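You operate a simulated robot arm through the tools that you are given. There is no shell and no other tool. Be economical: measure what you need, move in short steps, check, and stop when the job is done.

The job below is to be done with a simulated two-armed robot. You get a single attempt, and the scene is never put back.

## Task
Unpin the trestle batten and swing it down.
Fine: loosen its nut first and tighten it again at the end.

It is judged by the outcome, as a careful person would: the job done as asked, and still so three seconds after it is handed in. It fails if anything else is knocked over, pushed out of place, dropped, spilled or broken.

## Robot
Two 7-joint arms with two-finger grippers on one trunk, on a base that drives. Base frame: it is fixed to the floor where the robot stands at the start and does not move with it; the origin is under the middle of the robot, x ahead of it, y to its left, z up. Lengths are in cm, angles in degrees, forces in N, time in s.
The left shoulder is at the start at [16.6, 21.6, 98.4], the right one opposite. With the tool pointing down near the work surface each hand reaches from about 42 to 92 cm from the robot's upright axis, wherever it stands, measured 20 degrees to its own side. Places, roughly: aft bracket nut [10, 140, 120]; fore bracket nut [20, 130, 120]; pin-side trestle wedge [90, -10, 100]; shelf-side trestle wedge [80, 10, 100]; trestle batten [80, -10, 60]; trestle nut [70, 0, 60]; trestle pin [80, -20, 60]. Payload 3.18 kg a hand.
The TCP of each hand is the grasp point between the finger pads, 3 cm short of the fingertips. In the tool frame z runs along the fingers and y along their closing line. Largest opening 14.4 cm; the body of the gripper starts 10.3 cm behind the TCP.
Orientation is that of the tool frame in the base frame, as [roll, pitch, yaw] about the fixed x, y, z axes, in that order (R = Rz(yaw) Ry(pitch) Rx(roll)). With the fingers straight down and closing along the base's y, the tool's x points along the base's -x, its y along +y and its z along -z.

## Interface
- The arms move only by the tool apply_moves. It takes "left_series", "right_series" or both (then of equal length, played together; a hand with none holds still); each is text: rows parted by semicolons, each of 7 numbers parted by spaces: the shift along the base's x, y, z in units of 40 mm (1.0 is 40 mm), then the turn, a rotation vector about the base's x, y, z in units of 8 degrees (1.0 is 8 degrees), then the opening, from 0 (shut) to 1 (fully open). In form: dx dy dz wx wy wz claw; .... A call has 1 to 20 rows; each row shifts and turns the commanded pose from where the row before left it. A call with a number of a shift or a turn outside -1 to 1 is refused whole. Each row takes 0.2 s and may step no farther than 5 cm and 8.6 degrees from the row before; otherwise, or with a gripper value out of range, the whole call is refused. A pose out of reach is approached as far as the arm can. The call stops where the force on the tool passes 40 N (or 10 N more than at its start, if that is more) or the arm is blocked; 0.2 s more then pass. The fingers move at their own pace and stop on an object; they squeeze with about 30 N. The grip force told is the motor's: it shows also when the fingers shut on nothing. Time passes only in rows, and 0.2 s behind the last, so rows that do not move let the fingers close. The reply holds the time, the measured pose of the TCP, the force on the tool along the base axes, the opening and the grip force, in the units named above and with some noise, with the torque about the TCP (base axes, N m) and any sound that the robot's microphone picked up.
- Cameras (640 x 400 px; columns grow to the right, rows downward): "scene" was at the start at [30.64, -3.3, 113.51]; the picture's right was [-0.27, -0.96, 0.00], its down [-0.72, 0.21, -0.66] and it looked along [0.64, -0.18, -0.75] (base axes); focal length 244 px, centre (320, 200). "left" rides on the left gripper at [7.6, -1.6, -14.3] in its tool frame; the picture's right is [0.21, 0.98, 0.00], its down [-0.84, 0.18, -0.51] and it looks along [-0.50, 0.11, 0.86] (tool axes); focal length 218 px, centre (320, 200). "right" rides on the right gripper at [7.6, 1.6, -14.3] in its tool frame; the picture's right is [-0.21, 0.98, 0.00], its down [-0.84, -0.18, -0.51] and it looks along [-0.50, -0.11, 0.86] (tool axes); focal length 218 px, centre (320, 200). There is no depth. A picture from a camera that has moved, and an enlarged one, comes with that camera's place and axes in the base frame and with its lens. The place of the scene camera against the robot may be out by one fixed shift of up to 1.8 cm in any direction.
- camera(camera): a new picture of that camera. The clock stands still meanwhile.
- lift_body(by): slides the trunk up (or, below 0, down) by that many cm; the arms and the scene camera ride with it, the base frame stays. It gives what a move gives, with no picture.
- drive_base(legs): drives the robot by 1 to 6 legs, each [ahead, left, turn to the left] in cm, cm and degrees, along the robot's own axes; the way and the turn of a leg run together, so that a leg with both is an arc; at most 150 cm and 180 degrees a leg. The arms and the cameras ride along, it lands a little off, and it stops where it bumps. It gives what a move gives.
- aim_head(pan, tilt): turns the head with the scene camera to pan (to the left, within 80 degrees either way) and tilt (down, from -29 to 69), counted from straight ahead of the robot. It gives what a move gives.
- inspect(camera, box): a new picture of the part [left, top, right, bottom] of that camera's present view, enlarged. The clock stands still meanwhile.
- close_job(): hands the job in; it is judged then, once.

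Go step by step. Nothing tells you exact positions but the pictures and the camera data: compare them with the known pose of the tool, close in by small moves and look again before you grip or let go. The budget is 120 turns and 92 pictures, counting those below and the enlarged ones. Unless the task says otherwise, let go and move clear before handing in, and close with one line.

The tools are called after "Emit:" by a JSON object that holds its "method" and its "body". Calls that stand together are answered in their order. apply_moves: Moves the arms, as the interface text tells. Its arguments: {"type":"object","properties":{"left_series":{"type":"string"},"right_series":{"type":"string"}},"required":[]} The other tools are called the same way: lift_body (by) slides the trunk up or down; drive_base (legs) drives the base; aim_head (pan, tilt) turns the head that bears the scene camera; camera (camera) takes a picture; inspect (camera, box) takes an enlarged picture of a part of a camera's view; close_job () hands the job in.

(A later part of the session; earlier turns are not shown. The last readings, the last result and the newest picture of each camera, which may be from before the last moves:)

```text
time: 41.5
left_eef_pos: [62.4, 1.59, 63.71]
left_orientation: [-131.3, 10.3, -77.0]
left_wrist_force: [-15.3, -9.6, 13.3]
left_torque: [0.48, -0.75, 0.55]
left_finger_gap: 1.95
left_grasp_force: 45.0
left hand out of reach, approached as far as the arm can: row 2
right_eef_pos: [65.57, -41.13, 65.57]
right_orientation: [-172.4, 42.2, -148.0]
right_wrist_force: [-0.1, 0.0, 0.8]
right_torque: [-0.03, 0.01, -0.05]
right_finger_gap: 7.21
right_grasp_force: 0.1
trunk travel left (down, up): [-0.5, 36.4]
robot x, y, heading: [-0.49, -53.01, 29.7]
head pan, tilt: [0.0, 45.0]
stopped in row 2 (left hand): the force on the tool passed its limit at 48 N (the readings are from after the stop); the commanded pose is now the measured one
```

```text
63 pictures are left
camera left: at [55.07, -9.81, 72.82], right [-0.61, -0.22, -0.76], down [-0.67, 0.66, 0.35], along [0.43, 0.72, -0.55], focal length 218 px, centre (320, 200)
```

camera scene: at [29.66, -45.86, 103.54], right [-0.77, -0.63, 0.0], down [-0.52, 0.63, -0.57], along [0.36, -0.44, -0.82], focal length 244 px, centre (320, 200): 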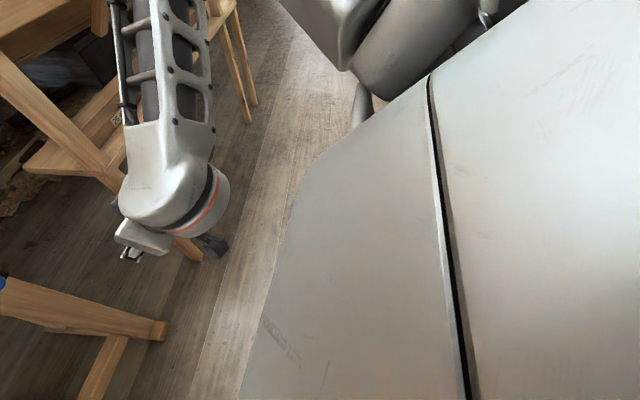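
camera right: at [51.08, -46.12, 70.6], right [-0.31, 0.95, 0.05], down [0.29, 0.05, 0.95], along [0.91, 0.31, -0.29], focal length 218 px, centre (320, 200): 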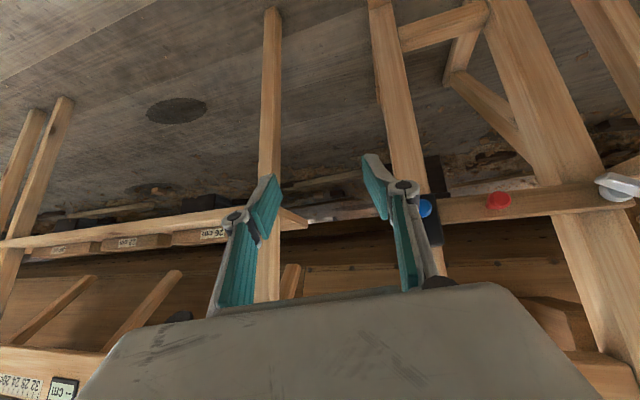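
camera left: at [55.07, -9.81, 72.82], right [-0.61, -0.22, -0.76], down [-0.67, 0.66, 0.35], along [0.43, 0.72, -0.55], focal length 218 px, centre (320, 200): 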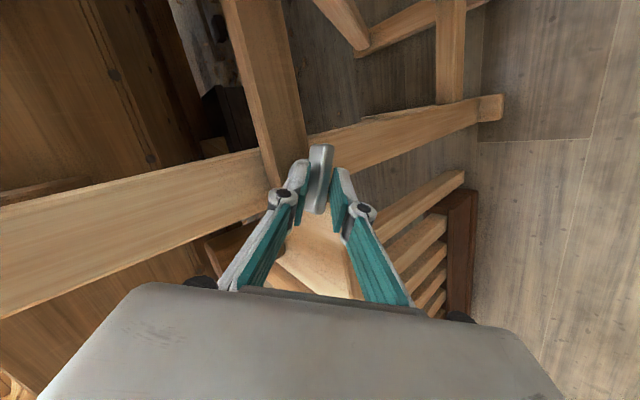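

The bar follows. The arm dislikes swinging the tool sideways, so I'll turn about the tool's own axis instead and watch the load.

Emit:
{"method": "apply_moves", "body": {"left_series": "0 0 0 -.705 -.284 .649 0; 0 0 0 -.705 -.284 .649 0; 0 0 0 0 0 0 0"}}

Emit:
{"method": "inspect", "body": {"camera": "scene", "box": [220, 150, 300, 210]}}

```text
time: 42.3
left_eef_pos: [62.5, 1.45, 63.75]
left_orientation: [-130.6, -1.8, -66.6]
left_wrist_force: [-15.7, -15.2, 16.7]
left_torque: [0.1, -0.29, -0.92]
left_finger_gap: 1.96
left_grasp_force: 45.0
right_eef_pos: [65.64, -41.27, 65.47]
right_orientation: [-172.5, 42.2, -148.1]
right_wrist_force: [0.3, -0.8, -0.8]
right_torque: [0.03, 0.01, 0.0]
right_finger_gap: 7.2
right_grasp_force: 0.1
trunk travel left (down, up): [-0.5, 36.4]
robot x, y, heading: [-0.44, -53.23, 29.5]
head pan, tilt: [0.0, 45.0]
```

```text
6.67 times, centred on (260, 180) of scene
camera zoom: at [31.95, -36.48, 105.0], right [0.49, -0.87, 0.0], down [-0.61, -0.35, -0.71], along [0.62, 0.35, -0.71], focal length 1624 px, centre (720, 333)
```

zoom: 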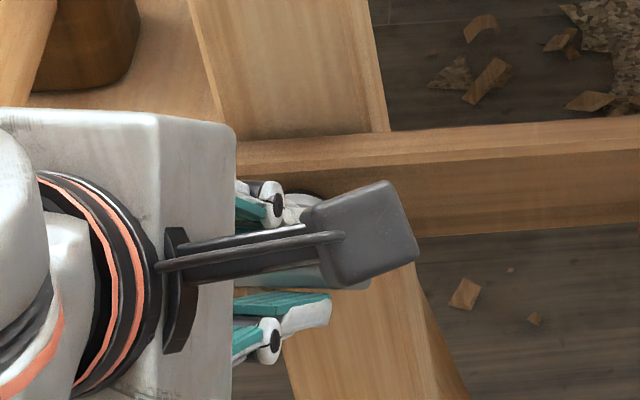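

Emit:
{"method": "apply_moves", "body": {"left_series": "0 0 0 -.705 -.284 .649 0; 0 0 0 -.705 -.284 .649 0; 0 0 0 -.705 -.284 .649 0; 0 0 0 0 0 0 0"}}

Emit:
{"method": "camera", "body": {"camera": "left"}}

```text
time: 43.3
left_eef_pos: [62.37, 1.62, 63.77]
left_orientation: [-133.8, -19.7, -50.2]
left_wrist_force: [-21.9, -18.9, 22.6]
left_torque: [0.25, -0.48, -1.16]
left_finger_gap: 1.86
left_grasp_force: 44.5
right_eef_pos: [65.51, -41.13, 65.55]
right_orientation: [-172.4, 42.3, -148.2]
right_wrist_force: [1.0, -0.9, 0.2]
right_torque: [0.01, -0.02, 0.0]
right_finger_gap: 7.19
right_grasp_force: 0.0
trunk travel left (down, up): [-0.5, 36.4]
robot x, y, heading: [-0.06, -52.88, 29.4]
head pan, tilt: [0.0, 45.0]
```

```text
61 pictures are left
camera left: at [57.45, -6.98, 76.65], right [-0.24, -0.77, -0.59], down [-0.93, 0.35, -0.08], along [0.27, 0.54, -0.8], focal length 218 px, centre (320, 200)
```

left: 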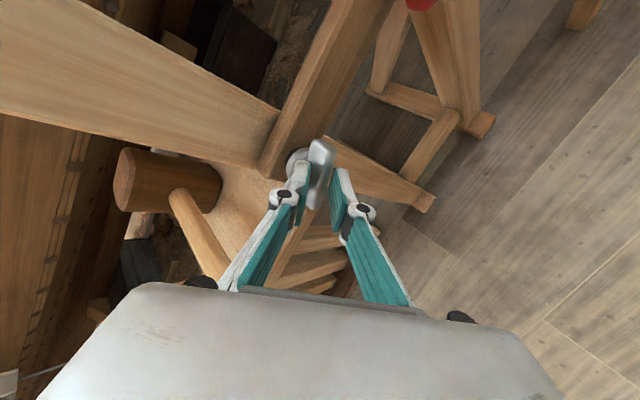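

Bar and hand turned together about 45° so far. Wrist range on this side is nearly used; open, back off, flip 180° and regrip.

Emit:
{"method": "apply_moves", "body": {"left_series": "0 0 0 0 0 0 .3; 0 0 0 0 0 0 .3; -.35 -.16 .33 0 0 0 .3; -.35 -.16 .33 0 0 0 .3; -.35 -.16 .33 0 0 0 .3; -.35 -.16 .33 0 0 0 .3; 0 0 0 0 0 0 .3"}}

Emit:
{"method": "apply_moves", "body": {"left_series": "0 0 0 .69 .3 -.655 .3; 0 0 0 .69 .3 -.655 .3; 0 0 0 .69 .3 -.655 .3; 0 0 0 .69 .3 -.655 .3; 0 0 0 .69 .3 -.655 .3; 0 0 0 .69 .3 -.655 .3; 0 0 0 .69 .3 -.655 .3; 0 0 0 .69 .3 -.655 .3; 0 0 0 .69 .3 -.655 .3; 0 0 0 .69 .3 -.655 .3; 0 0 0 .69 .3 -.655 .3; 0 0 0 .69 .3 -.655 .3; 0 0 0 .69 .3 -.655 .3; 0 0 0 .69 .3 -.655 .3; 0 0 0 .69 .3 -.655 .3; 0 0 0 .69 .3 -.655 .3; 0 0 0 .69 .3 -.655 .3; 0 0 0 .69 .3 -.655 .3; 0 0 0 .69 .3 -.655 .3; 0 0 0 .69 .3 -.655 .3"}}

Emit:
{"method": "inspect", "body": {"camera": "scene", "box": [200, 140, 320, 215]}}

Emit:
{"method": "camera", "body": {"camera": "left"}}

```text
time: 44.9
left_eef_pos: [56.75, -0.84, 68.89]
left_orientation: [-133.9, -19.8, -50.0]
left_wrist_force: [0.1, -0.2, 0.5]
left_torque: [-0.02, 0.01, -0.02]
left_finger_gap: 4.32
left_grasp_force: 0.0
right_eef_pos: [65.72, -41.22, 65.25]
right_orientation: [-172.5, 42.0, -148.2]
right_wrist_force: [0.1, -0.3, -0.3]
right_torque: [-0.01, -0.04, 0.01]
right_finger_gap: 7.18
right_grasp_force: 0.0
trunk travel left (down, up): [-0.5, 36.4]
robot x, y, heading: [-0.44, -53.0, 29.3]
head pan, tilt: [0.0, 45.0]
```

```text
time: 49.1
left_eef_pos: [56.94, -0.83, 68.79]
left_orientation: [141.4, 31.7, 148.2]
left_wrist_force: [0.4, -0.4, 0.0]
left_torque: [0.02, 0.01, -0.01]
left_finger_gap: 4.32
left_grasp_force: 0.0
right_eef_pos: [65.76, -41.14, 65.23]
right_orientation: [-172.4, 42.0, -148.2]
right_wrist_force: [-0.4, 0.0, -0.2]
right_torque: [-0.01, 0.01, -0.01]
right_finger_gap: 7.21
right_grasp_force: 0.1
trunk travel left (down, up): [-0.5, 36.4]
robot x, y, heading: [-0.05, -52.89, 29.6]
head pan, tilt: [0.0, 45.0]
```

```text
5.33 times, centred on (260, 178) of scene
camera zoom: at [32.13, -36.29, 104.89], right [0.49, -0.87, 0.0], down [-0.62, -0.35, -0.71], along [0.62, 0.35, -0.71], focal length 1300 px, centre (640, 320)
```

zoom: 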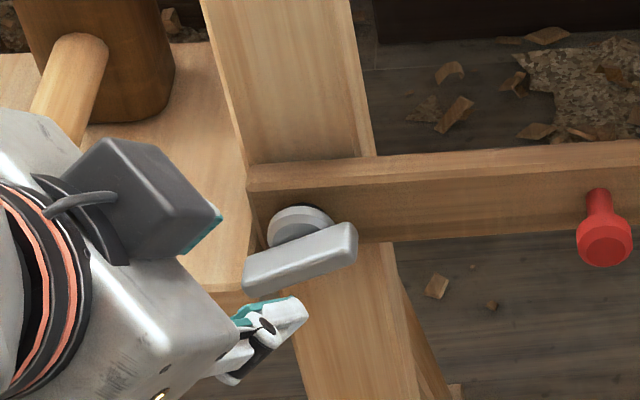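

```text
59 pictures are left
camera left: at [41.38, -3.29, 73.31], right [-0.02, 0.91, 0.41], down [0.29, -0.39, 0.88], along [0.96, 0.14, -0.26], focal length 218 px, centre (320, 200)
```

left: 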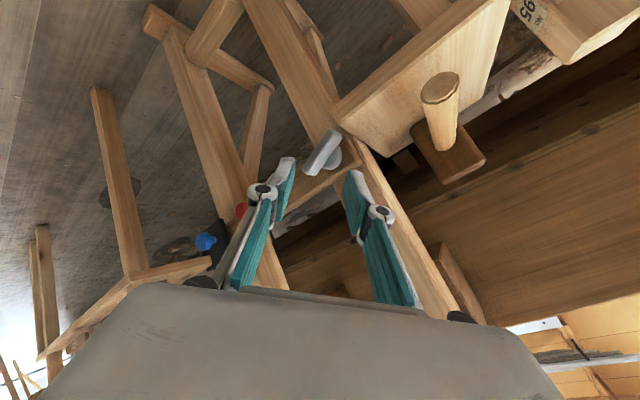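

The bar has turned about 55° and now slopes up to the right. Align the roll (+16°), advance and regrip.

Emit:
{"method": "apply_moves", "body": {"left_series": "0 0 0 .678 .314 -.665 .3; 0 0 0 .678 .314 -.665 .3; .288 .127 -.255 0 0 0 .3; .288 .127 -.255 0 0 0 .3; .288 .127 -.255 0 0 0 .3; .288 .127 -.255 0 0 0 .3; .288 .127 -.255 0 0 0 .3; 0 0 0 0 0 0 .3"}}

Emit:
{"method": "camera", "body": {"camera": "left"}}

```text
time: 50.9
left_eef_pos: [62.5, 1.75, 63.81]
left_orientation: [135.3, 21.2, 135.0]
left_wrist_force: [-11.0, -0.1, 9.2]
left_torque: [0.26, -0.25, 0.14]
left_finger_gap: 4.63
left_grasp_force: 1.9
right_eef_pos: [65.67, -41.11, 65.41]
right_orientation: [-172.5, 42.1, -148.1]
right_wrist_force: [0.4, 0.1, -0.3]
right_torque: [-0.02, -0.01, -0.01]
right_finger_gap: 7.2
right_grasp_force: 0.0
trunk travel left (down, up): [-0.5, 36.4]
robot x, y, heading: [-0.47, -53.22, 29.4]
head pan, tilt: [0.0, 45.0]
```

```text
58 pictures are left
camera left: at [47.36, 1.08, 69.36], right [0.18, 0.8, 0.57], down [0.27, -0.59, 0.76], along [0.95, 0.02, -0.32], focal length 218 px, centre (320, 200)
```

left: 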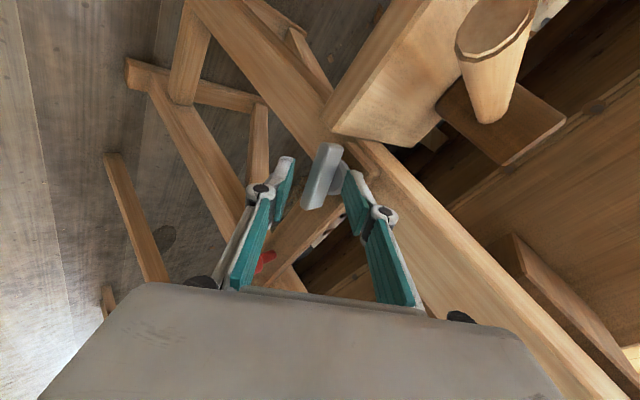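

A fingertip is touching the hub; back off slightly, add a bit of roll, then close.

Emit:
{"method": "apply_moves", "body": {"left_series": "-.15 -.06 .14 0 0 0 .3; 0 0 0 .678 .314 -.665 .3; 0 0 0 0 0 0 .2; 0 0 0 0 0 0 0; 0 0 0 0 0 0 0; 0 0 0 0 0 0 0"}}

Emit:
{"method": "camera", "body": {"camera": "left"}}

```text
time: 52.3
left_eef_pos: [62.24, 1.72, 64.97]
left_orientation: [132.8, 15.6, 129.2]
left_wrist_force: [-3.2, 10.3, 27.8]
left_torque: [0.39, -0.26, 0.15]
left_finger_gap: 0.0
left_grasp_force: 30.9
right_eef_pos: [65.68, -41.03, 65.5]
right_orientation: [-172.5, 42.3, -148.0]
right_wrist_force: [-0.2, -0.9, 0.0]
right_torque: [0.01, 0.01, 0.0]
right_finger_gap: 7.17
right_grasp_force: 0.1
trunk travel left (down, up): [-0.5, 36.4]
robot x, y, heading: [-0.15, -52.78, 29.5]
head pan, tilt: [0.0, 45.0]
```

```text
57 pictures are left
camera left: at [47.1, 1.83, 71.0], right [0.27, 0.72, 0.63], down [0.24, -0.69, 0.69], along [0.93, -0.03, -0.36], focal length 218 px, centre (320, 200)
```

left: 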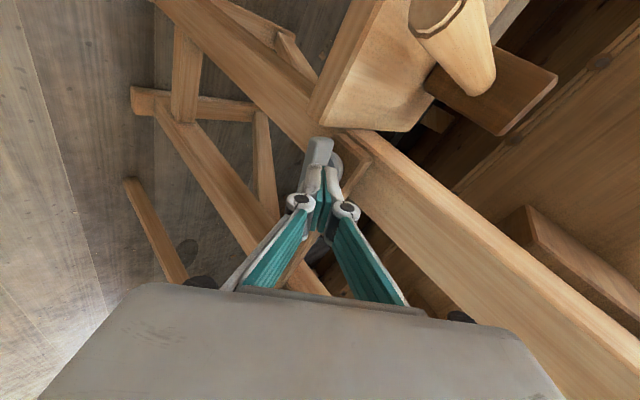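

The pads slid off. Open, back up a bit, and re-measure.

Emit:
{"method": "apply_moves", "body": {"left_series": "-.3 -.14 .33 0 0 0 0; -.3 -.14 .3 0 0 0 .35; 0 0 0 0 0 0 .35"}}

Emit:
{"method": "inspect", "body": {"camera": "left", "box": [240, 100, 400, 220]}}

Emit:
{"method": "inspect", "body": {"camera": "scene", "box": [220, 150, 300, 210]}}

```text
time: 53.1
left_eef_pos: [59.77, 0.25, 66.44]
left_orientation: [133.7, 15.4, 128.9]
left_wrist_force: [0.5, 0.2, 1.2]
left_torque: [0.0, 0.0, 0.06]
left_finger_gap: 5.05
left_grasp_force: 0.1
right_eef_pos: [65.75, -41.16, 65.27]
right_orientation: [-172.5, 42.0, -148.2]
right_wrist_force: [-1.0, 0.1, -0.4]
right_torque: [-0.03, -0.03, 0.04]
right_finger_gap: 7.19
right_grasp_force: 0.0
trunk travel left (down, up): [-0.5, 36.4]
robot x, y, heading: [-0.63, -53.26, 29.4]
head pan, tilt: [0.0, 45.0]
```

```text
3.33 times, centred on (320, 160) of left
camera zoom: at [44.67, 0.63, 72.9], right [0.28, 0.73, 0.63], down [0.24, -0.68, 0.69], along [0.93, -0.04, -0.37], focal length 728 px, centre (320, 333)
```

zoom: 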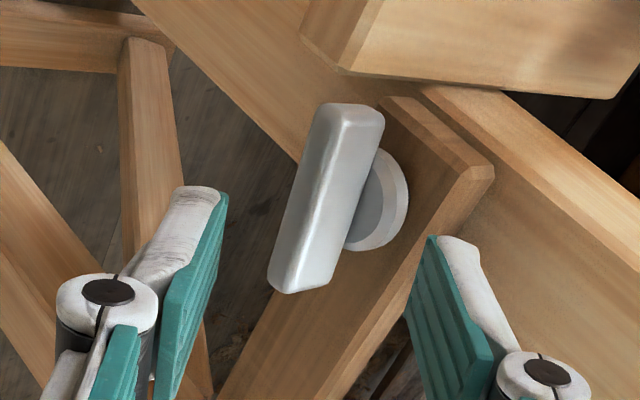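

```text
6.67 times, centred on (260, 180) of scene
camera zoom: at [32.14, -36.29, 104.87], right [0.49, -0.87, 0.0], down [-0.62, -0.35, -0.71], along [0.62, 0.35, -0.71], focal length 1624 px, centre (720, 333)
```

zoom: 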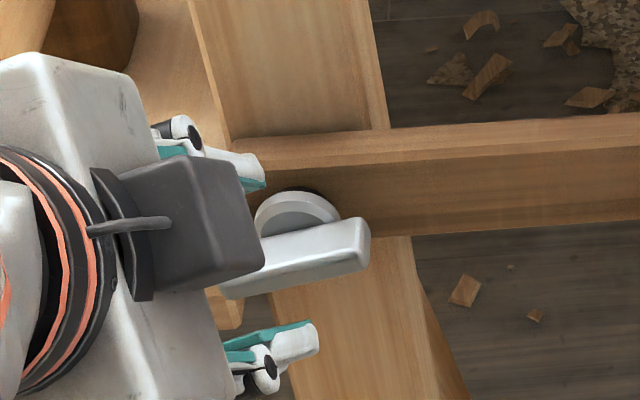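

The hand's axis points right at the bar; I'll add a little roll, narrow the opening to 3 cm so the upper tip misses the hub, then advance 4.4 cm and close.

Emit:
{"method": "apply_moves", "body": {"left_series": "0 0 0 .678 .311 -.666 .2; .249 .114 -.245 0 0 0 .2; .249 .114 -.245 0 0 0 .2; .249 .114 -.245 0 0 0 .2; 0 0 0 0 0 0 .2"}}

Emit:
{"method": "inspect", "body": {"camera": "left", "box": [240, 100, 400, 220]}}

```text
time: 54.3
left_eef_pos: [62.48, 1.66, 63.92]
left_orientation: [132.3, 9.7, 123.5]
left_wrist_force: [-3.8, -1.3, 2.0]
left_torque: [-0.02, -0.06, 0.03]
left_finger_gap: 2.92
left_grasp_force: 0.0
right_eef_pos: [65.67, -41.04, 65.29]
right_orientation: [-172.5, 42.0, -148.2]
right_wrist_force: [0.5, 0.8, -0.2]
right_torque: [-0.03, -0.02, -0.03]
right_finger_gap: 7.19
right_grasp_force: 0.0
trunk travel left (down, up): [-0.5, 36.4]
robot x, y, heading: [-0.58, -53.2, 29.5]
head pan, tilt: [0.0, 45.0]
```

```text
3.33 times, centred on (320, 160) of left
camera zoom: at [47.83, 2.61, 70.76], right [0.37, 0.64, 0.68], down [0.2, -0.77, 0.61], along [0.91, -0.09, -0.41], focal length 728 px, centre (320, 333)
```

zoom: 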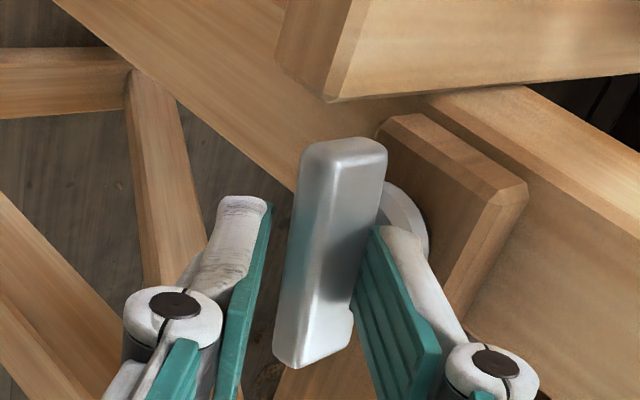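

Emit:
{"method": "apply_moves", "body": {"left_series": "0 0 0 0 0 0 .12; 0 0 0 0 0 0 0; 0 0 0 0 0 0 0"}}

Emit:
{"method": "inspect", "body": {"camera": "left", "box": [240, 100, 400, 220]}}

```text
time: 55.1
left_eef_pos: [62.48, 1.61, 63.7]
left_orientation: [132.5, 9.6, 123.6]
left_wrist_force: [-10.0, -7.8, -1.2]
left_torque: [0.0, -0.02, 0.82]
left_finger_gap: 1.84
left_grasp_force: 45.0
right_eef_pos: [65.77, -41.18, 65.34]
right_orientation: [-172.5, 42.0, -148.2]
right_wrist_force: [0.2, 0.1, -1.1]
right_torque: [-0.01, 0.0, 0.01]
right_finger_gap: 7.18
right_grasp_force: 0.1
trunk travel left (down, up): [-0.5, 36.4]
robot x, y, heading: [-0.5, -53.23, 29.4]
head pan, tilt: [0.0, 45.0]
```

```text
3.33 times, centred on (320, 160) of left
camera zoom: at [47.77, 2.56, 70.72], right [0.37, 0.64, 0.68], down [0.2, -0.77, 0.61], along [0.91, -0.09, -0.41], focal length 728 px, centre (320, 333)
```

zoom: 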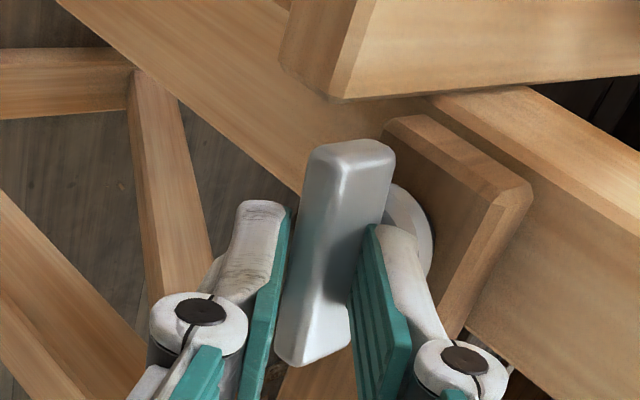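

Good grip. Continue counter-clockwise.

Emit:
{"method": "apply_moves", "body": {"left_series": "0 0 0 -.68 -.31 .666 0; 0 0 0 -.68 -.31 .666 0; 0 0 0 -.68 -.31 .666 0; 0 0 0 -.68 -.31 .666 0; 0 0 0 -.68 -.31 .666 0; 0 0 0 -.68 -.31 .666 0; 0 0 0 0 0 0 0"}}

Emit:
{"method": "camera", "body": {"camera": "left"}}

```text
time: 55.8
left_eef_pos: [62.2, 1.3, 63.77]
left_orientation: [135.9, 21.7, 135.5]
left_wrist_force: [-14.1, -3.7, 8.9]
left_torque: [0.22, -0.25, -0.35]
left_finger_gap: 1.75
left_grasp_force: 45.1
right_eef_pos: [65.69, -41.06, 65.57]
right_orientation: [-172.5, 42.2, -148.0]
right_wrist_force: [0.4, 0.6, 0.8]
right_torque: [-0.01, -0.02, -0.01]
right_finger_gap: 7.22
right_grasp_force: 0.0
trunk travel left (down, up): [-0.5, 36.4]
robot x, y, heading: [-0.29, -53.42, 29.2]
head pan, tilt: [0.0, 45.0]
stopped in row 3 (left hand): the force on the tool passed its limit at 47 N (the readings are from after the stop); the commanded pose is now the measured one
```

```text
52 pictures are left
camera left: at [46.96, 0.76, 69.41], right [0.18, 0.81, 0.56], down [0.27, -0.58, 0.77], along [0.95, 0.02, -0.32], focal length 218 px, centre (320, 200)
```

left: 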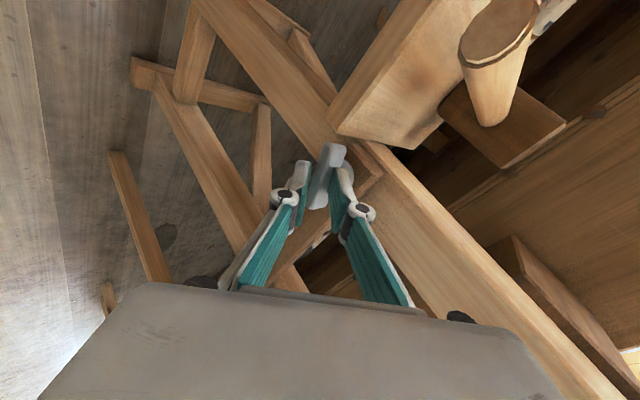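

Emit:
{"method": "inspect", "body": {"camera": "scene", "box": [220, 150, 300, 210]}}

Emit:
{"method": "inspect", "body": {"camera": "left", "box": [260, 120, 380, 220]}}

```text
6.67 times, centred on (260, 180) of scene
camera zoom: at [31.91, -36.3, 104.99], right [0.49, -0.87, 0.0], down [-0.61, -0.35, -0.71], along [0.62, 0.35, -0.71], focal length 1624 px, centre (720, 333)
```

zoom: 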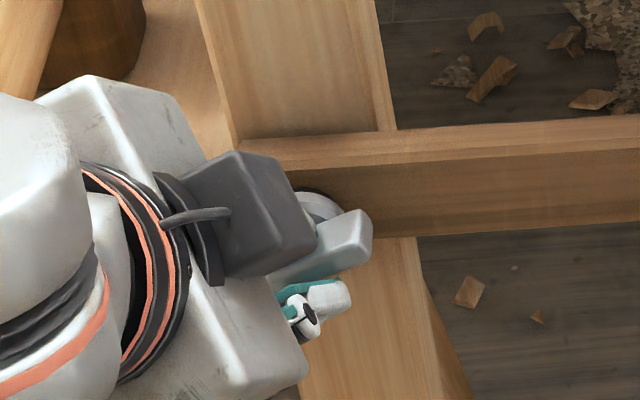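

```text
4.00 times, centred on (320, 170) of left
camera zoom: at [46.96, 0.76, 69.41], right [0.18, 0.81, 0.56], down [0.27, -0.58, 0.77], along [0.95, 0.02, -0.32], focal length 873 px, centre (320, 320)
```

zoom: 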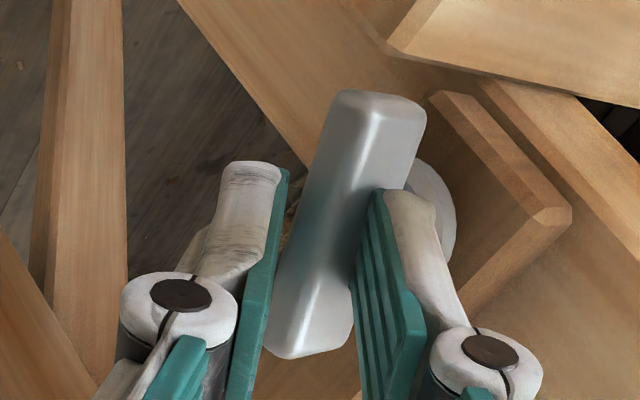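

The bar moved only a little before the load built up, probably from the tilted tip rubbing the hub. I'll try rotating about the nut's true axis instead.

Emit:
{"method": "apply_moves", "body": {"left_series": "-.038 .059 -.005 -.84 -.545 0 0; -.038 .058 -.014 -.84 -.545 0 0; 0 0 0 0 0 0 0"}}

Emit:
{"method": "inspect", "body": {"camera": "left", "box": [260, 120, 380, 220]}}

```text
time: 56.3
left_eef_pos: [62.07, 1.7, 63.73]
left_orientation: [139.3, 30.7, 134.9]
left_wrist_force: [2.2, -3.4, -1.3]
left_torque: [0.21, -0.5, -0.19]
left_finger_gap: 1.76
left_grasp_force: 44.9
left hand out of reach, approached as far as the arm can: row 1, 2
right_eef_pos: [65.75, -41.14, 65.2]
right_orientation: [-172.5, 42.0, -148.1]
right_wrist_force: [-0.4, -0.3, 0.2]
right_torque: [0.0, 0.04, -0.02]
right_finger_gap: 7.2
right_grasp_force: 0.0
trunk travel left (down, up): [-0.5, 36.4]
robot x, y, heading: [-0.39, -53.44, 29.3]
head pan, tilt: [0.0, 45.0]
stopped in row 2 (left hand): the force on the tool passed its limit at 48 N (the readings are from after the stop); the commanded pose is now the measured one
```

```text
4.00 times, centred on (320, 170) of left
camera zoom: at [46.36, 2.5, 68.2], right [0.17, 0.88, 0.44], down [0.19, -0.47, 0.86], along [0.97, -0.06, -0.25], focal length 873 px, centre (320, 320)
```

zoom: 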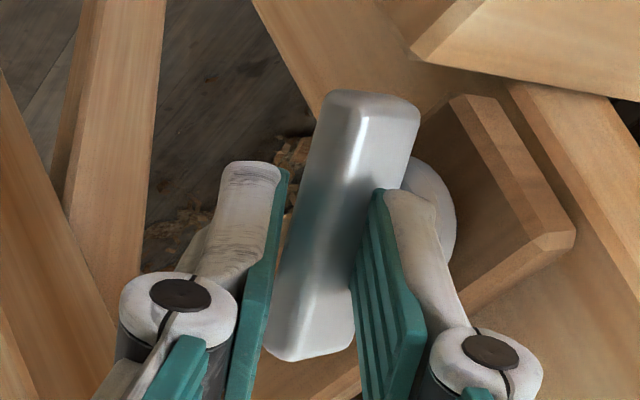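

It follows the hand. Continue in gentler half-steps.

Emit:
{"method": "apply_moves", "body": {"left_series": "-.02 .02 0 -.38 -.2 .25 0; -.02 .02 0 -.38 -.2 .25 0; -.02 .02 0 -.38 -.2 .25 0; -.02 .02 0 -.38 -.2 .25 0; 0 0 0 0 0 0 0"}}

Emit:
{"method": "apply_moves", "body": {"left_series": "-.02 .02 0 -.38 -.2 .25 0; -.02 .02 0 -.38 -.2 .25 0; -.02 .02 0 -.38 -.2 .25 0; -.02 .02 0 -.38 -.2 .25 0; 0 0 0 0 0 0 0"}}

Emit:
{"method": "inspect", "body": {"camera": "left", "box": [260, 120, 380, 220]}}

```text
time: 56.8
left_eef_pos: [61.41, 2.24, 64.41]
left_orientation: [141.1, 35.3, 136.9]
left_wrist_force: [-31.4, -0.7, 24.2]
left_torque: [0.23, 0.25, 0.04]
left_finger_gap: 0.0
left_grasp_force: 30.7
left hand out of reach, approached as far as the arm can: row 1, 2
right_eef_pos: [65.85, -41.29, 65.72]
right_orientation: [-172.5, 42.2, -148.1]
right_wrist_force: [-0.1, 0.1, -1.0]
right_torque: [-0.03, 0.05, -0.03]
right_finger_gap: 7.2
right_grasp_force: 0.2
trunk travel left (down, up): [-0.5, 36.4]
robot x, y, heading: [-0.31, -53.06, 29.4]
head pan, tilt: [0.0, 45.0]
stopped in row 2 (left hand): the force on the tool passed its limit at 45 N (the readings are from after the stop); the commanded pose is now the measured one
```

```text
time: 58.0
left_eef_pos: [59.29, 6.7, 63.8]
left_orientation: [149.7, 47.5, 150.5]
left_wrist_force: [-0.2, 0.0, -0.4]
left_torque: [-0.02, -0.03, 0.05]
left_finger_gap: 0.0
left_grasp_force: 31.2
left hand out of reach, approached as far as the arm can: row 1, 2, 3, 4
right_eef_pos: [65.87, -41.47, 65.19]
right_orientation: [-172.5, 42.0, -148.3]
right_wrist_force: [1.1, -0.6, -0.6]
right_torque: [0.0, 0.02, 0.0]
right_finger_gap: 7.2
right_grasp_force: 0.1
trunk travel left (down, up): [-0.5, 36.4]
robot x, y, heading: [-0.17, -53.12, 29.1]
head pan, tilt: [0.0, 45.0]
```

```text
4.00 times, centred on (320, 170) of left
camera zoom: at [43.2, 5.93, 65.93], right [-0.02, 0.98, 0.18], down [0.11, -0.18, 0.98], along [0.99, 0.04, -0.1], focal length 873 px, centre (320, 320)
```

zoom: 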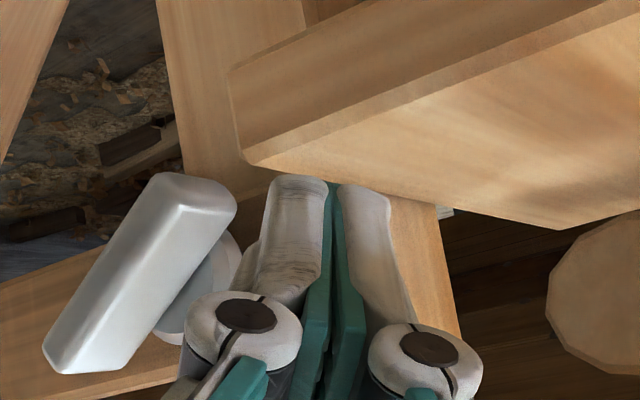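

The pads slipped off as it turned, but the bar now slopes about +50°, i.e. about 80° of loosening. Back off, re-orient and regrip for a further turn.

Emit:
{"method": "apply_moves", "body": {"left_series": "-.33 -.05 .24 0 0 0 0; -.33 -.05 .24 0 0 0 0; -.33 -.05 .24 0 0 0 .3; -.2 -.25 .2 0 0 .85 .3; 0 -.25 .1 0 0 .85 .3; 0 -.25 .1 0 0 .85 .3; 0 0 0 .69 .3 -.655 .3; 0 0 0 .69 .3 -.655 .3; 0 0 0 0 0 0 .3"}}

Emit:
{"method": "camera", "body": {"camera": "left"}}

Emit:
{"method": "inspect", "body": {"camera": "scene", "box": [220, 150, 300, 210]}}

```text
time: 60.0
left_eef_pos: [53.3, 7.92, 67.43]
left_orientation: [141.4, 37.0, 137.5]
left_wrist_force: [0.0, 0.2, 0.4]
left_torque: [0.0, -0.02, 0.0]
left_finger_gap: 4.31
left_grasp_force: 0.1
left hand out of reach, approached as far as the arm can: row 4, 5, 6
right_eef_pos: [65.86, -41.46, 65.26]
right_orientation: [-172.6, 42.1, -148.3]
right_wrist_force: [-0.2, 0.4, 0.5]
right_torque: [0.0, 0.01, 0.0]
right_finger_gap: 7.2
right_grasp_force: 0.0
trunk travel left (down, up): [-0.5, 36.4]
robot x, y, heading: [-0.51, -53.41, 29.2]
head pan, tilt: [0.0, 45.0]
```

```text
47 pictures are left
camera left: at [37.33, 8.58, 70.83], right [0.12, 0.92, 0.36], down [0.15, -0.38, 0.91], along [0.98, -0.06, -0.18], focal length 218 px, centre (320, 200)
```

left: 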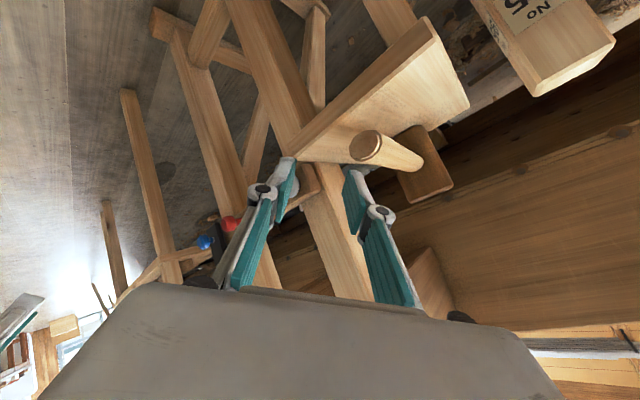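

```text
6.67 times, centred on (260, 180) of scene
camera zoom: at [32.3, -36.45, 104.87], right [0.49, -0.87, 0.0], down [-0.62, -0.34, -0.71], along [0.62, 0.34, -0.71], focal length 1624 px, centre (720, 333)
```

zoom: 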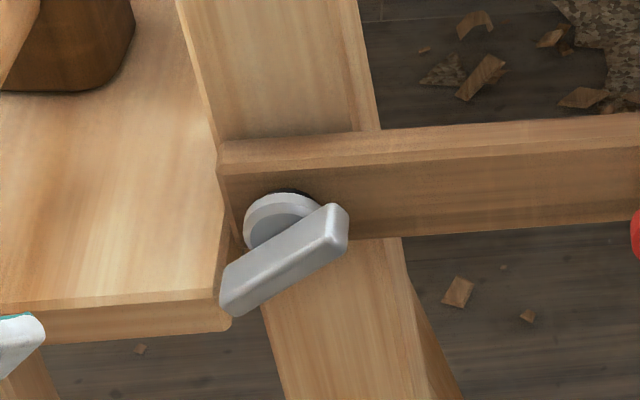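

Emit:
{"method": "apply_moves", "body": {"left_series": ".475 -.69 0 0 0 0 .3; .475 -.69 0 0 0 0 .3; .475 -.69 0 0 0 0 .3; 0 0 0 0 0 .8 .3; 0 0 0 0 0 .8 .3; 0 0 0 0 0 .7 .3; 0 0 0 0 0 0 .3"}}

Emit:
{"method": "camera", "body": {"camera": "left"}}

```text
time: 61.6
left_eef_pos: [55.24, 6.9, 67.72]
left_orientation: [141.6, 37.1, 143.6]
left_wrist_force: [-0.4, -0.7, 0.0]
left_torque: [0.04, 0.05, 0.03]
left_finger_gap: 4.32
left_grasp_force: 0.1
left hand out of reach, approached as far as the arm can: row 2, 3, 4, 5, 6
right_eef_pos: [65.99, -41.44, 65.43]
right_orientation: [-172.5, 42.0, -148.4]
right_wrist_force: [0.1, 1.2, -0.1]
right_torque: [0.0, -0.02, 0.01]
right_finger_gap: 7.17
right_grasp_force: 0.1
trunk travel left (down, up): [-0.5, 36.4]
robot x, y, heading: [-0.53, -53.51, 29.3]
head pan, tilt: [0.0, 45.0]
```

```text
45 pictures are left
camera left: at [39.34, 5.99, 71.25], right [0.03, 0.93, 0.36], down [0.19, -0.36, 0.91], along [0.98, 0.05, -0.19], focal length 218 px, centre (320, 200)
```

left: 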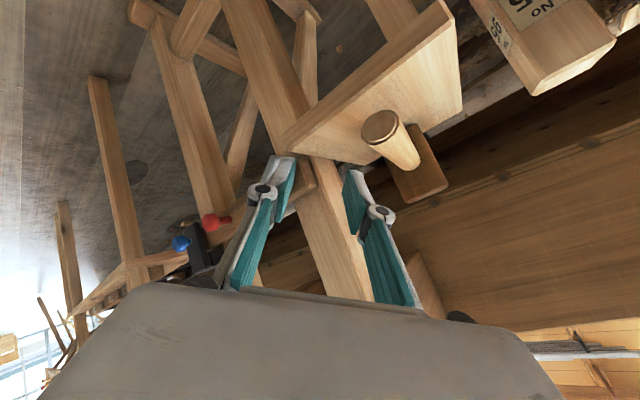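

Emit:
{"method": "apply_moves", "body": {"left_series": "0 0 .1 -.25 .85 0 .3; 0 0 .1 -.25 .85 0 .3; .3 -.4 0 0 0 .8 .3; .3 -.4 0 0 0 .8 .3; .3 -.4 0 0 0 .2 .3; .1 -.4 0 0 0 0 .3; 0 0 0 0 0 0 .3"}}

Emit:
{"method": "camera", "body": {"camera": "left"}}

```text
time: 63.2
left_eef_pos: [59.4, 0.48, 68.61]
left_orientation: [154.3, 27.7, 165.0]
left_wrist_force: [0.3, 0.0, 0.2]
left_torque: [-0.02, 0.0, 0.03]
left_finger_gap: 4.33
left_grasp_force: 0.1
right_eef_pos: [65.92, -41.39, 65.26]
right_orientation: [-172.5, 42.0, -148.3]
right_wrist_force: [-0.5, -0.3, -0.1]
right_torque: [0.02, 0.02, -0.02]
right_finger_gap: 7.19
right_grasp_force: 0.1
trunk travel left (down, up): [-0.5, 36.4]
robot x, y, heading: [-0.19, -53.54, 29.4]
head pan, tilt: [0.0, 45.0]
```

```text
44 pictures are left
camera left: at [45.32, -3.51, 75.77], right [-0.14, 0.95, 0.28], down [0.46, -0.18, 0.87], along [0.88, 0.25, -0.41], focal length 218 px, centre (320, 200)
```

left: 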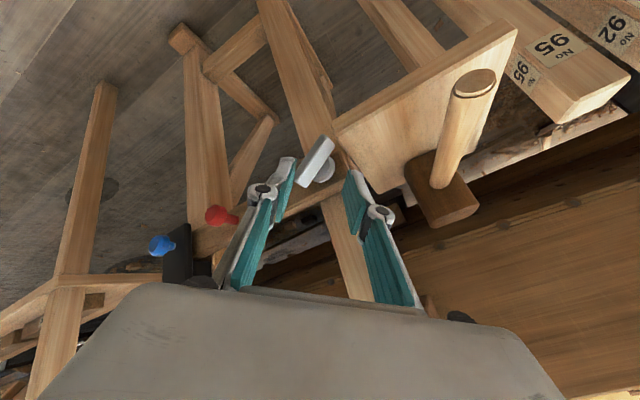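

Emit:
{"method": "apply_moves", "body": {"left_series": ".03 -.06 -.07 .46 -.77 0 .3; .03 -.06 -.07 .606 .364 -.707 .3; .03 -.06 -.07 .606 .364 -.707 .3; 0 0 0 .606 .364 -.707 .25; 0 0 0 0 0 0 .25"}}

Emit:
{"method": "inspect", "body": {"camera": "left", "box": [240, 100, 400, 220]}}

```text
time: 64.4
left_eef_pos: [59.72, -0.06, 67.96]
left_orientation: [138.7, 17.9, 140.7]
left_wrist_force: [0.3, 1.8, -0.1]
left_torque: [0.08, 0.0, 0.02]
left_finger_gap: 3.6
left_grasp_force: 0.1
right_eef_pos: [65.81, -41.5, 65.38]
right_orientation: [-172.5, 42.0, -148.4]
right_wrist_force: [0.2, -0.5, -0.2]
right_torque: [0.01, 0.0, 0.01]
right_finger_gap: 7.21
right_grasp_force: 0.0
trunk travel left (down, up): [-0.5, 36.4]
robot x, y, heading: [-0.27, -53.03, 29.2]
head pan, tilt: [0.0, 45.0]
```

```text
3.33 times, centred on (320, 160) of left
camera zoom: at [45.05, -1.82, 74.7], right [0.16, 0.82, 0.55], down [0.37, -0.56, 0.74], along [0.91, 0.09, -0.4], focal length 728 px, centre (320, 333)
```

zoom: 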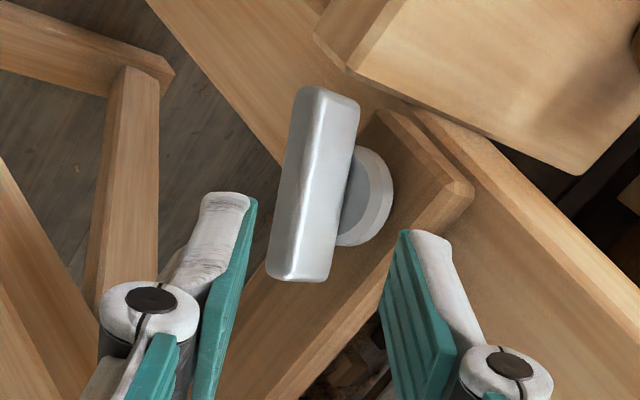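

Emit:
{"method": "apply_moves", "body": {"left_series": ".207 .119 -.274 0 0 0 .22; .207 .119 -.274 0 0 0 .22; .207 .119 -.274 0 0 0 .22; .207 .119 -.274 0 0 0 .22; 0 0 0 0 0 0 .22"}}

Emit:
{"method": "inspect", "body": {"camera": "left", "box": [240, 100, 400, 220]}}

```text
time: 65.6
left_eef_pos: [62.94, 1.89, 64.11]
left_orientation: [138.4, 18.1, 140.6]
left_wrist_force: [-13.8, -0.3, 19.9]
left_torque: [0.4, -0.37, 0.25]
left_finger_gap: 4.05
left_grasp_force: 4.6
right_eef_pos: [65.85, -41.55, 65.54]
right_orientation: [-172.6, 42.1, -148.4]
right_wrist_force: [-0.1, -0.6, 0.3]
right_torque: [0.04, 0.0, 0.02]
right_finger_gap: 7.21
right_grasp_force: 0.1
trunk travel left (down, up): [-0.5, 36.4]
robot x, y, heading: [-0.73, -53.41, 29.3]
head pan, tilt: [0.0, 45.0]
```

```text
3.33 times, centred on (320, 160) of left
camera zoom: at [48.27, 0.09, 70.79], right [0.15, 0.82, 0.55], down [0.37, -0.57, 0.74], along [0.92, 0.09, -0.39], focal length 728 px, centre (320, 333)
```

zoom: 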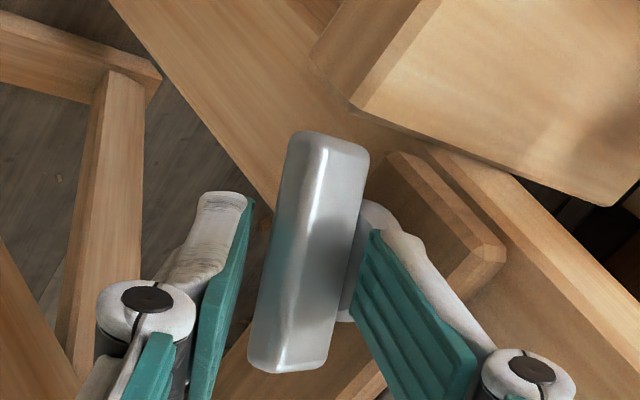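

Emit:
{"method": "apply_moves", "body": {"left_series": "-.06 -.036 .072 0 0 0 .2; -.03 -.018 .036 0 0 0 .2; 0 0 0 0 0 0 .1; 0 0 0 0 0 0 .1"}}

Emit:
{"method": "inspect", "body": {"camera": "left", "box": [240, 100, 400, 220]}}

```text
time: 66.6
left_eef_pos: [62.63, 1.44, 64.09]
left_orientation: [138.9, 18.0, 140.5]
left_wrist_force: [-8.2, -11.1, 9.2]
left_torque: [0.05, -0.21, 0.42]
left_finger_gap: 2.05
left_grasp_force: 45.3
right_eef_pos: [65.83, -41.46, 65.44]
right_orientation: [-172.4, 42.1, -148.4]
right_wrist_force: [-0.1, -0.3, 0.5]
right_torque: [-0.01, 0.01, 0.01]
right_finger_gap: 7.2
right_grasp_force: 0.0
trunk travel left (down, up): [-0.5, 36.4]
robot x, y, heading: [-0.12, -53.11, 29.2]
head pan, tilt: [0.0, 45.0]
```

```text
3.33 times, centred on (320, 160) of left
camera zoom: at [47.95, -0.32, 70.88], right [0.16, 0.82, 0.55], down [0.37, -0.56, 0.74], along [0.91, 0.08, -0.4], focal length 728 px, centre (320, 333)
```

zoom: 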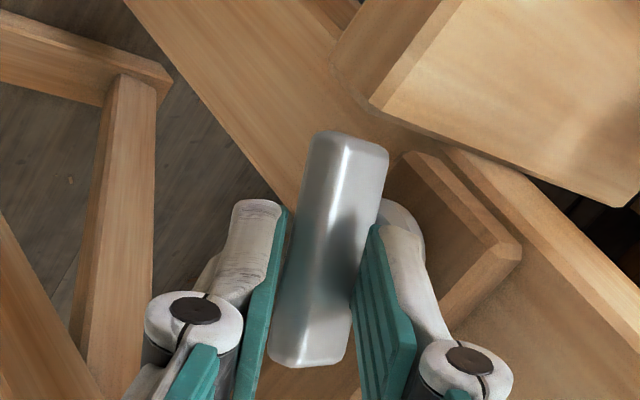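

Gripped again. Turn gently in 4° steps.

Emit:
{"method": "apply_moves", "body": {"left_series": "0 0 0 -.3 -.18 .357 0; 0 0 0 -.3 -.18 .357 0; 0 0 0 -.3 -.18 .357 0; 0 0 0 -.3 -.18 .357 0; 0 0 0 -.3 -.18 .357 0; 0 0 0 -.3 -.18 .357 0; 0 0 0 0 0 0 0"}}

Emit:
{"method": "inspect", "body": {"camera": "left", "box": [240, 100, 400, 220]}}

```text
time: 67.8
left_eef_pos: [62.31, 1.09, 63.82]
left_orientation: [146.6, 30.1, 158.0]
left_wrist_force: [-8.7, -3.9, 3.3]
left_torque: [0.33, -0.44, -0.34]
left_finger_gap: 1.98
left_grasp_force: 45.1
right_eef_pos: [65.78, -41.29, 65.34]
right_orientation: [-172.6, 42.1, -148.3]
right_wrist_force: [-0.1, -0.3, -0.4]
right_torque: [0.02, 0.0, 0.0]
right_finger_gap: 7.19
right_grasp_force: 0.0
trunk travel left (down, up): [-0.5, 36.4]
robot x, y, heading: [-0.52, -53.01, 29.3]
head pan, tilt: [0.0, 45.0]
stopped in row 6 (left hand): the force on the tool passed its limit at 41 N (the readings are from after the stop); the commanded pose is now the measured one
```

```text
3.33 times, centred on (320, 160) of left
camera zoom: at [47.59, -2.86, 69.45], right [-0.11, 0.93, 0.36], down [0.38, -0.3, 0.87], along [0.92, 0.24, -0.32], focal length 728 px, centre (320, 333)
```

zoom: 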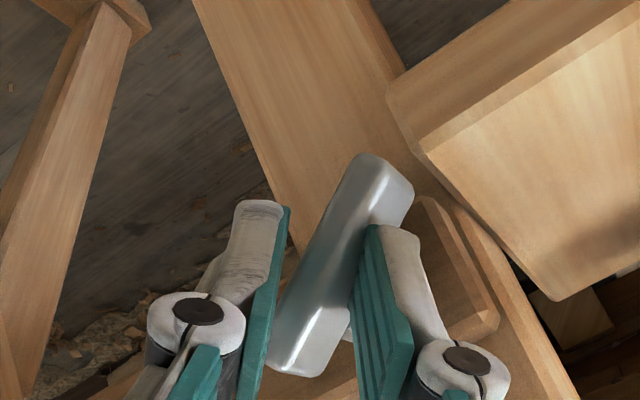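

Emit:
{"method": "inspect", "body": {"camera": "scene", "box": [230, 160, 290, 205]}}

```text
8.89 times, centred on (260, 182) of scene
camera zoom: at [32.17, -36.46, 104.95], right [0.49, -0.87, 0.0], down [-0.62, -0.35, -0.71], along [0.62, 0.35, -0.71], focal length 2166 px, centre (853, 356)
```

zoom: 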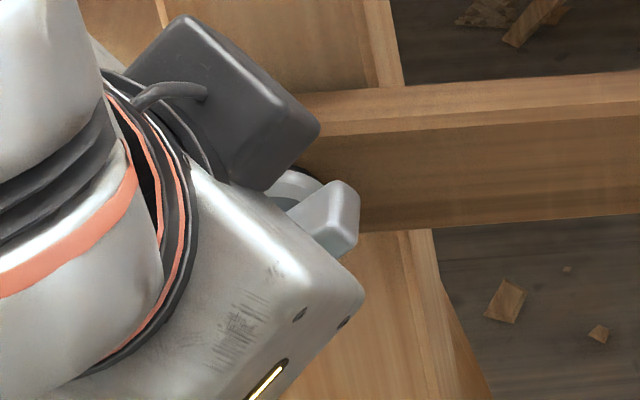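

The bar no longer follows beyond about 75° of turn. The real test of looseness is whether the batten swings once unpinned, so I'll release the nut and bring both hands in front of the red handle and the blue pin.

Emit:
{"method": "apply_moves", "body": {"left_series": "0 0 0 0 0 0 .35; 0 0 0 0 0 0 .35; -.25 -.15 .3 0 0 0 .4; -.25 -.15 .3 0 0 0 .4; -.25 -.15 .3 0 0 0 .4; -.2 -.1 .2 0 0 0 .4; 0 0 0 0 0 0 .4", "right_series": "0 .3 .1 0 0 .6 .5; .2 .6 .1 0 0 .6 .5; .2 .6 .1 0 0 0 .5; .2 .6 .1 0 0 0 .5; .2 .6 .1 0 0 0 .5; .2 .6 .1 0 0 0 .5; 0 0 0 0 0 0 .5"}}

Emit:
{"method": "apply_moves", "body": {"right_series": "0 0 0 -.585 -.338 .737 .5; 0 0 0 -.585 -.338 .737 .5; 0 0 0 -.585 -.338 .737 .5; 0 0 0 -.585 -.338 .737 .5; 0 0 0 -.585 -.338 .737 .5; 0 0 0 -.585 -.338 .737 .5; 0 0 0 -.585 -.338 .737 .5; 0 0 0 -.585 -.338 .737 .5; 0 0 0 -.585 -.338 .737 .5; 0 0 0 -.585 -.338 .737 .5; 0 0 0 0 0 0 .5", "left_series": "0 0 0 0 0 0 .4; .1 -.1 0 .594 .353 -.722 .4; .1 -.2 0 .594 .353 -.722 .4; .2 -.3 0 .594 .353 -.722 .4; .2 -.3 0 .594 .353 -.722 .4; .3 -.3 0 0 0 0 .4; .3 -.3 0 0 0 0 .4; .3 -.3 0 0 0 0 .4; .3 -.3 0 0 0 0 .4; .3 -.3 0 0 0 0 .4; 0 0 0 0 0 0 .4"}}

Emit:
{"method": "camera", "body": {"camera": "scene"}}

Emit:
{"method": "camera", "body": {"camera": "right"}}

Emit:
{"method": "camera", "body": {"camera": "left"}}

```text
time: 69.4
left_eef_pos: [58.58, -1.11, 68.07]
left_orientation: [146.5, 30.1, 158.2]
left_wrist_force: [0.7, 0.1, 0.2]
left_torque: [0.01, 0.0, 0.02]
left_finger_gap: 5.78
left_grasp_force: 0.1
right_eef_pos: [69.88, -28.14, 67.44]
right_orientation: [-172.5, 42.1, -138.7]
right_wrist_force: [-0.2, -0.4, -0.2]
right_torque: [-0.02, 0.02, 0.0]
right_finger_gap: 7.21
right_grasp_force: 0.1
trunk travel left (down, up): [-0.5, 36.4]
robot x, y, heading: [-0.23, -53.42, 29.3]
head pan, tilt: [0.0, 45.0]
```

```text
time: 71.8
left_eef_pos: [66.88, -10.67, 68.07]
left_orientation: [137.0, 10.0, 131.4]
left_wrist_force: [0.3, 0.2, 0.2]
left_torque: [-0.01, 0.01, -0.02]
left_finger_gap: 5.79
left_grasp_force: 0.0
right_eef_pos: [69.9, -28.2, 67.76]
right_orientation: [-137.6, 1.1, -61.0]
right_wrist_force: [0.8, 0.6, -0.2]
right_torque: [-0.01, 0.0, -0.01]
right_finger_gap: 7.22
right_grasp_force: 0.1
trunk travel left (down, up): [-0.5, 36.4]
robot x, y, heading: [-0.28, -53.24, 28.9]
head pan, tilt: [0.0, 45.0]
```

```text
38 pictures are left
camera scene: at [32.28, -36.43, 104.88], right [0.49, -0.87, 0.0], down [-0.62, -0.35, -0.71], along [0.62, 0.35, -0.71], focal length 244 px, centre (320, 200)
```

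scene: 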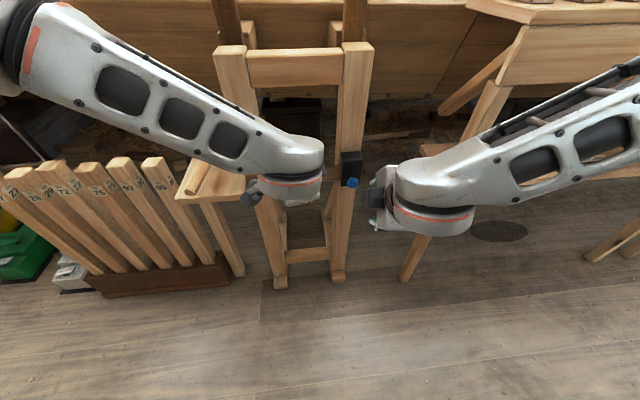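

```text
37 pictures are left
camera right: at [64.05, -40.29, 77.1], right [-0.74, -0.16, -0.66], down [-0.59, 0.63, 0.51], along [0.33, 0.76, -0.56], focal length 218 px, centre (320, 200)
```

right: 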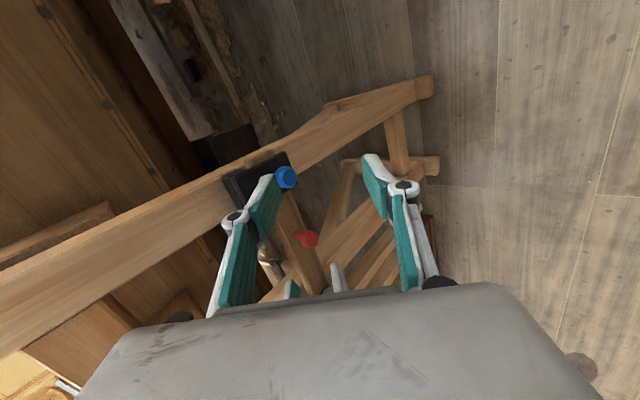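

```text
36 pictures are left
camera left: at [52.57, -11.05, 75.87], right [0.33, 0.71, 0.62], down [0.33, -0.7, 0.63], along [0.89, 0.0, -0.46], focal length 218 px, centre (320, 200)
```

left: 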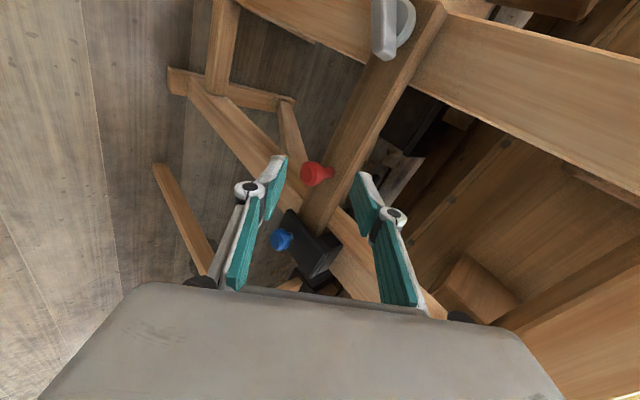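

Fresh triangulation: red head [73.5,-9.4,61.8], blue head [79.2,-18.7,62.0]. I'll bring both hands on-axis 7 cm short; left rolls to close sideways on the red handle.

Emit:
{"method": "apply_moves", "body": {"left_series": ".088 -.043 -.043 -.5955 -.356 .72 .4; .088 -.043 -.043 -.5955 -.356 .72 .4; .088 -.043 -.043 -.5955 -.356 .72 .4; .088 -.043 -.043 -.5955 -.356 .72 .4; .088 -.043 -.043 -.5955 -.356 .72 .4; .088 -.043 -.043 -.5955 -.356 .72 .4; .088 -.043 -.043 -.5955 -.356 .72 .4; 0 0 0 0 0 0 .4", "right_series": ".186 .254 -.02 0 0 0 .4; .186 .254 -.02 0 0 0 .4; .186 .254 -.02 0 0 0 .4; .186 .254 -.02 0 0 0 .4; .186 .254 -.02 0 0 0 .4; .186 .254 -.02 0 0 0 .4; .186 .254 -.02 0 0 0 .4; 0 0 0 0 0 0 .4"}}

Emit:
{"method": "camera", "body": {"camera": "left"}}

Emit:
{"method": "camera", "body": {"camera": "right"}}

```text
time: 73.6
left_eef_pos: [69.59, -11.71, 67.09]
left_orientation: [162.2, 40.9, -175.4]
left_wrist_force: [0.0, 0.3, -0.6]
left_torque: [-0.01, 0.01, -0.02]
left_finger_gap: 5.77
left_grasp_force: 0.0
right_eef_pos: [75.13, -20.95, 67.1]
right_orientation: [-137.7, 1.2, -61.2]
right_wrist_force: [0.9, 0.1, 0.5]
right_torque: [0.03, -0.01, -0.03]
right_finger_gap: 5.77
right_grasp_force: 0.0
trunk travel left (down, up): [-0.5, 36.4]
robot x, y, heading: [-0.21, -53.1, 28.9]
head pan, tilt: [0.0, 45.0]
```

```text
35 pictures are left
camera left: at [55.65, -18.81, 71.88], right [-0.43, 0.9, 0.09], down [0.28, 0.04, 0.96], along [0.86, 0.44, -0.27], focal length 218 px, centre (320, 200)
```

left: 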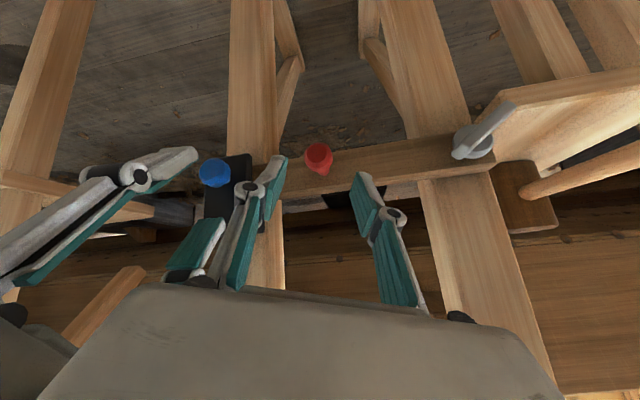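

```text
34 pictures are left
camera right: at [69.35, -33.1, 76.44], right [-0.74, -0.15, -0.66], down [-0.58, 0.63, 0.51], along [0.33, 0.76, -0.55], focal length 218 px, centre (320, 200)
```

right: 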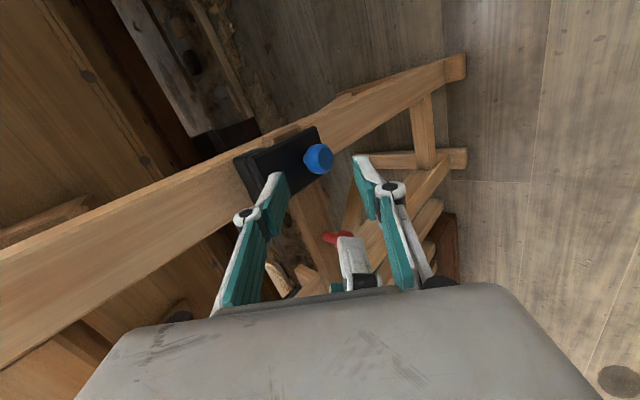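

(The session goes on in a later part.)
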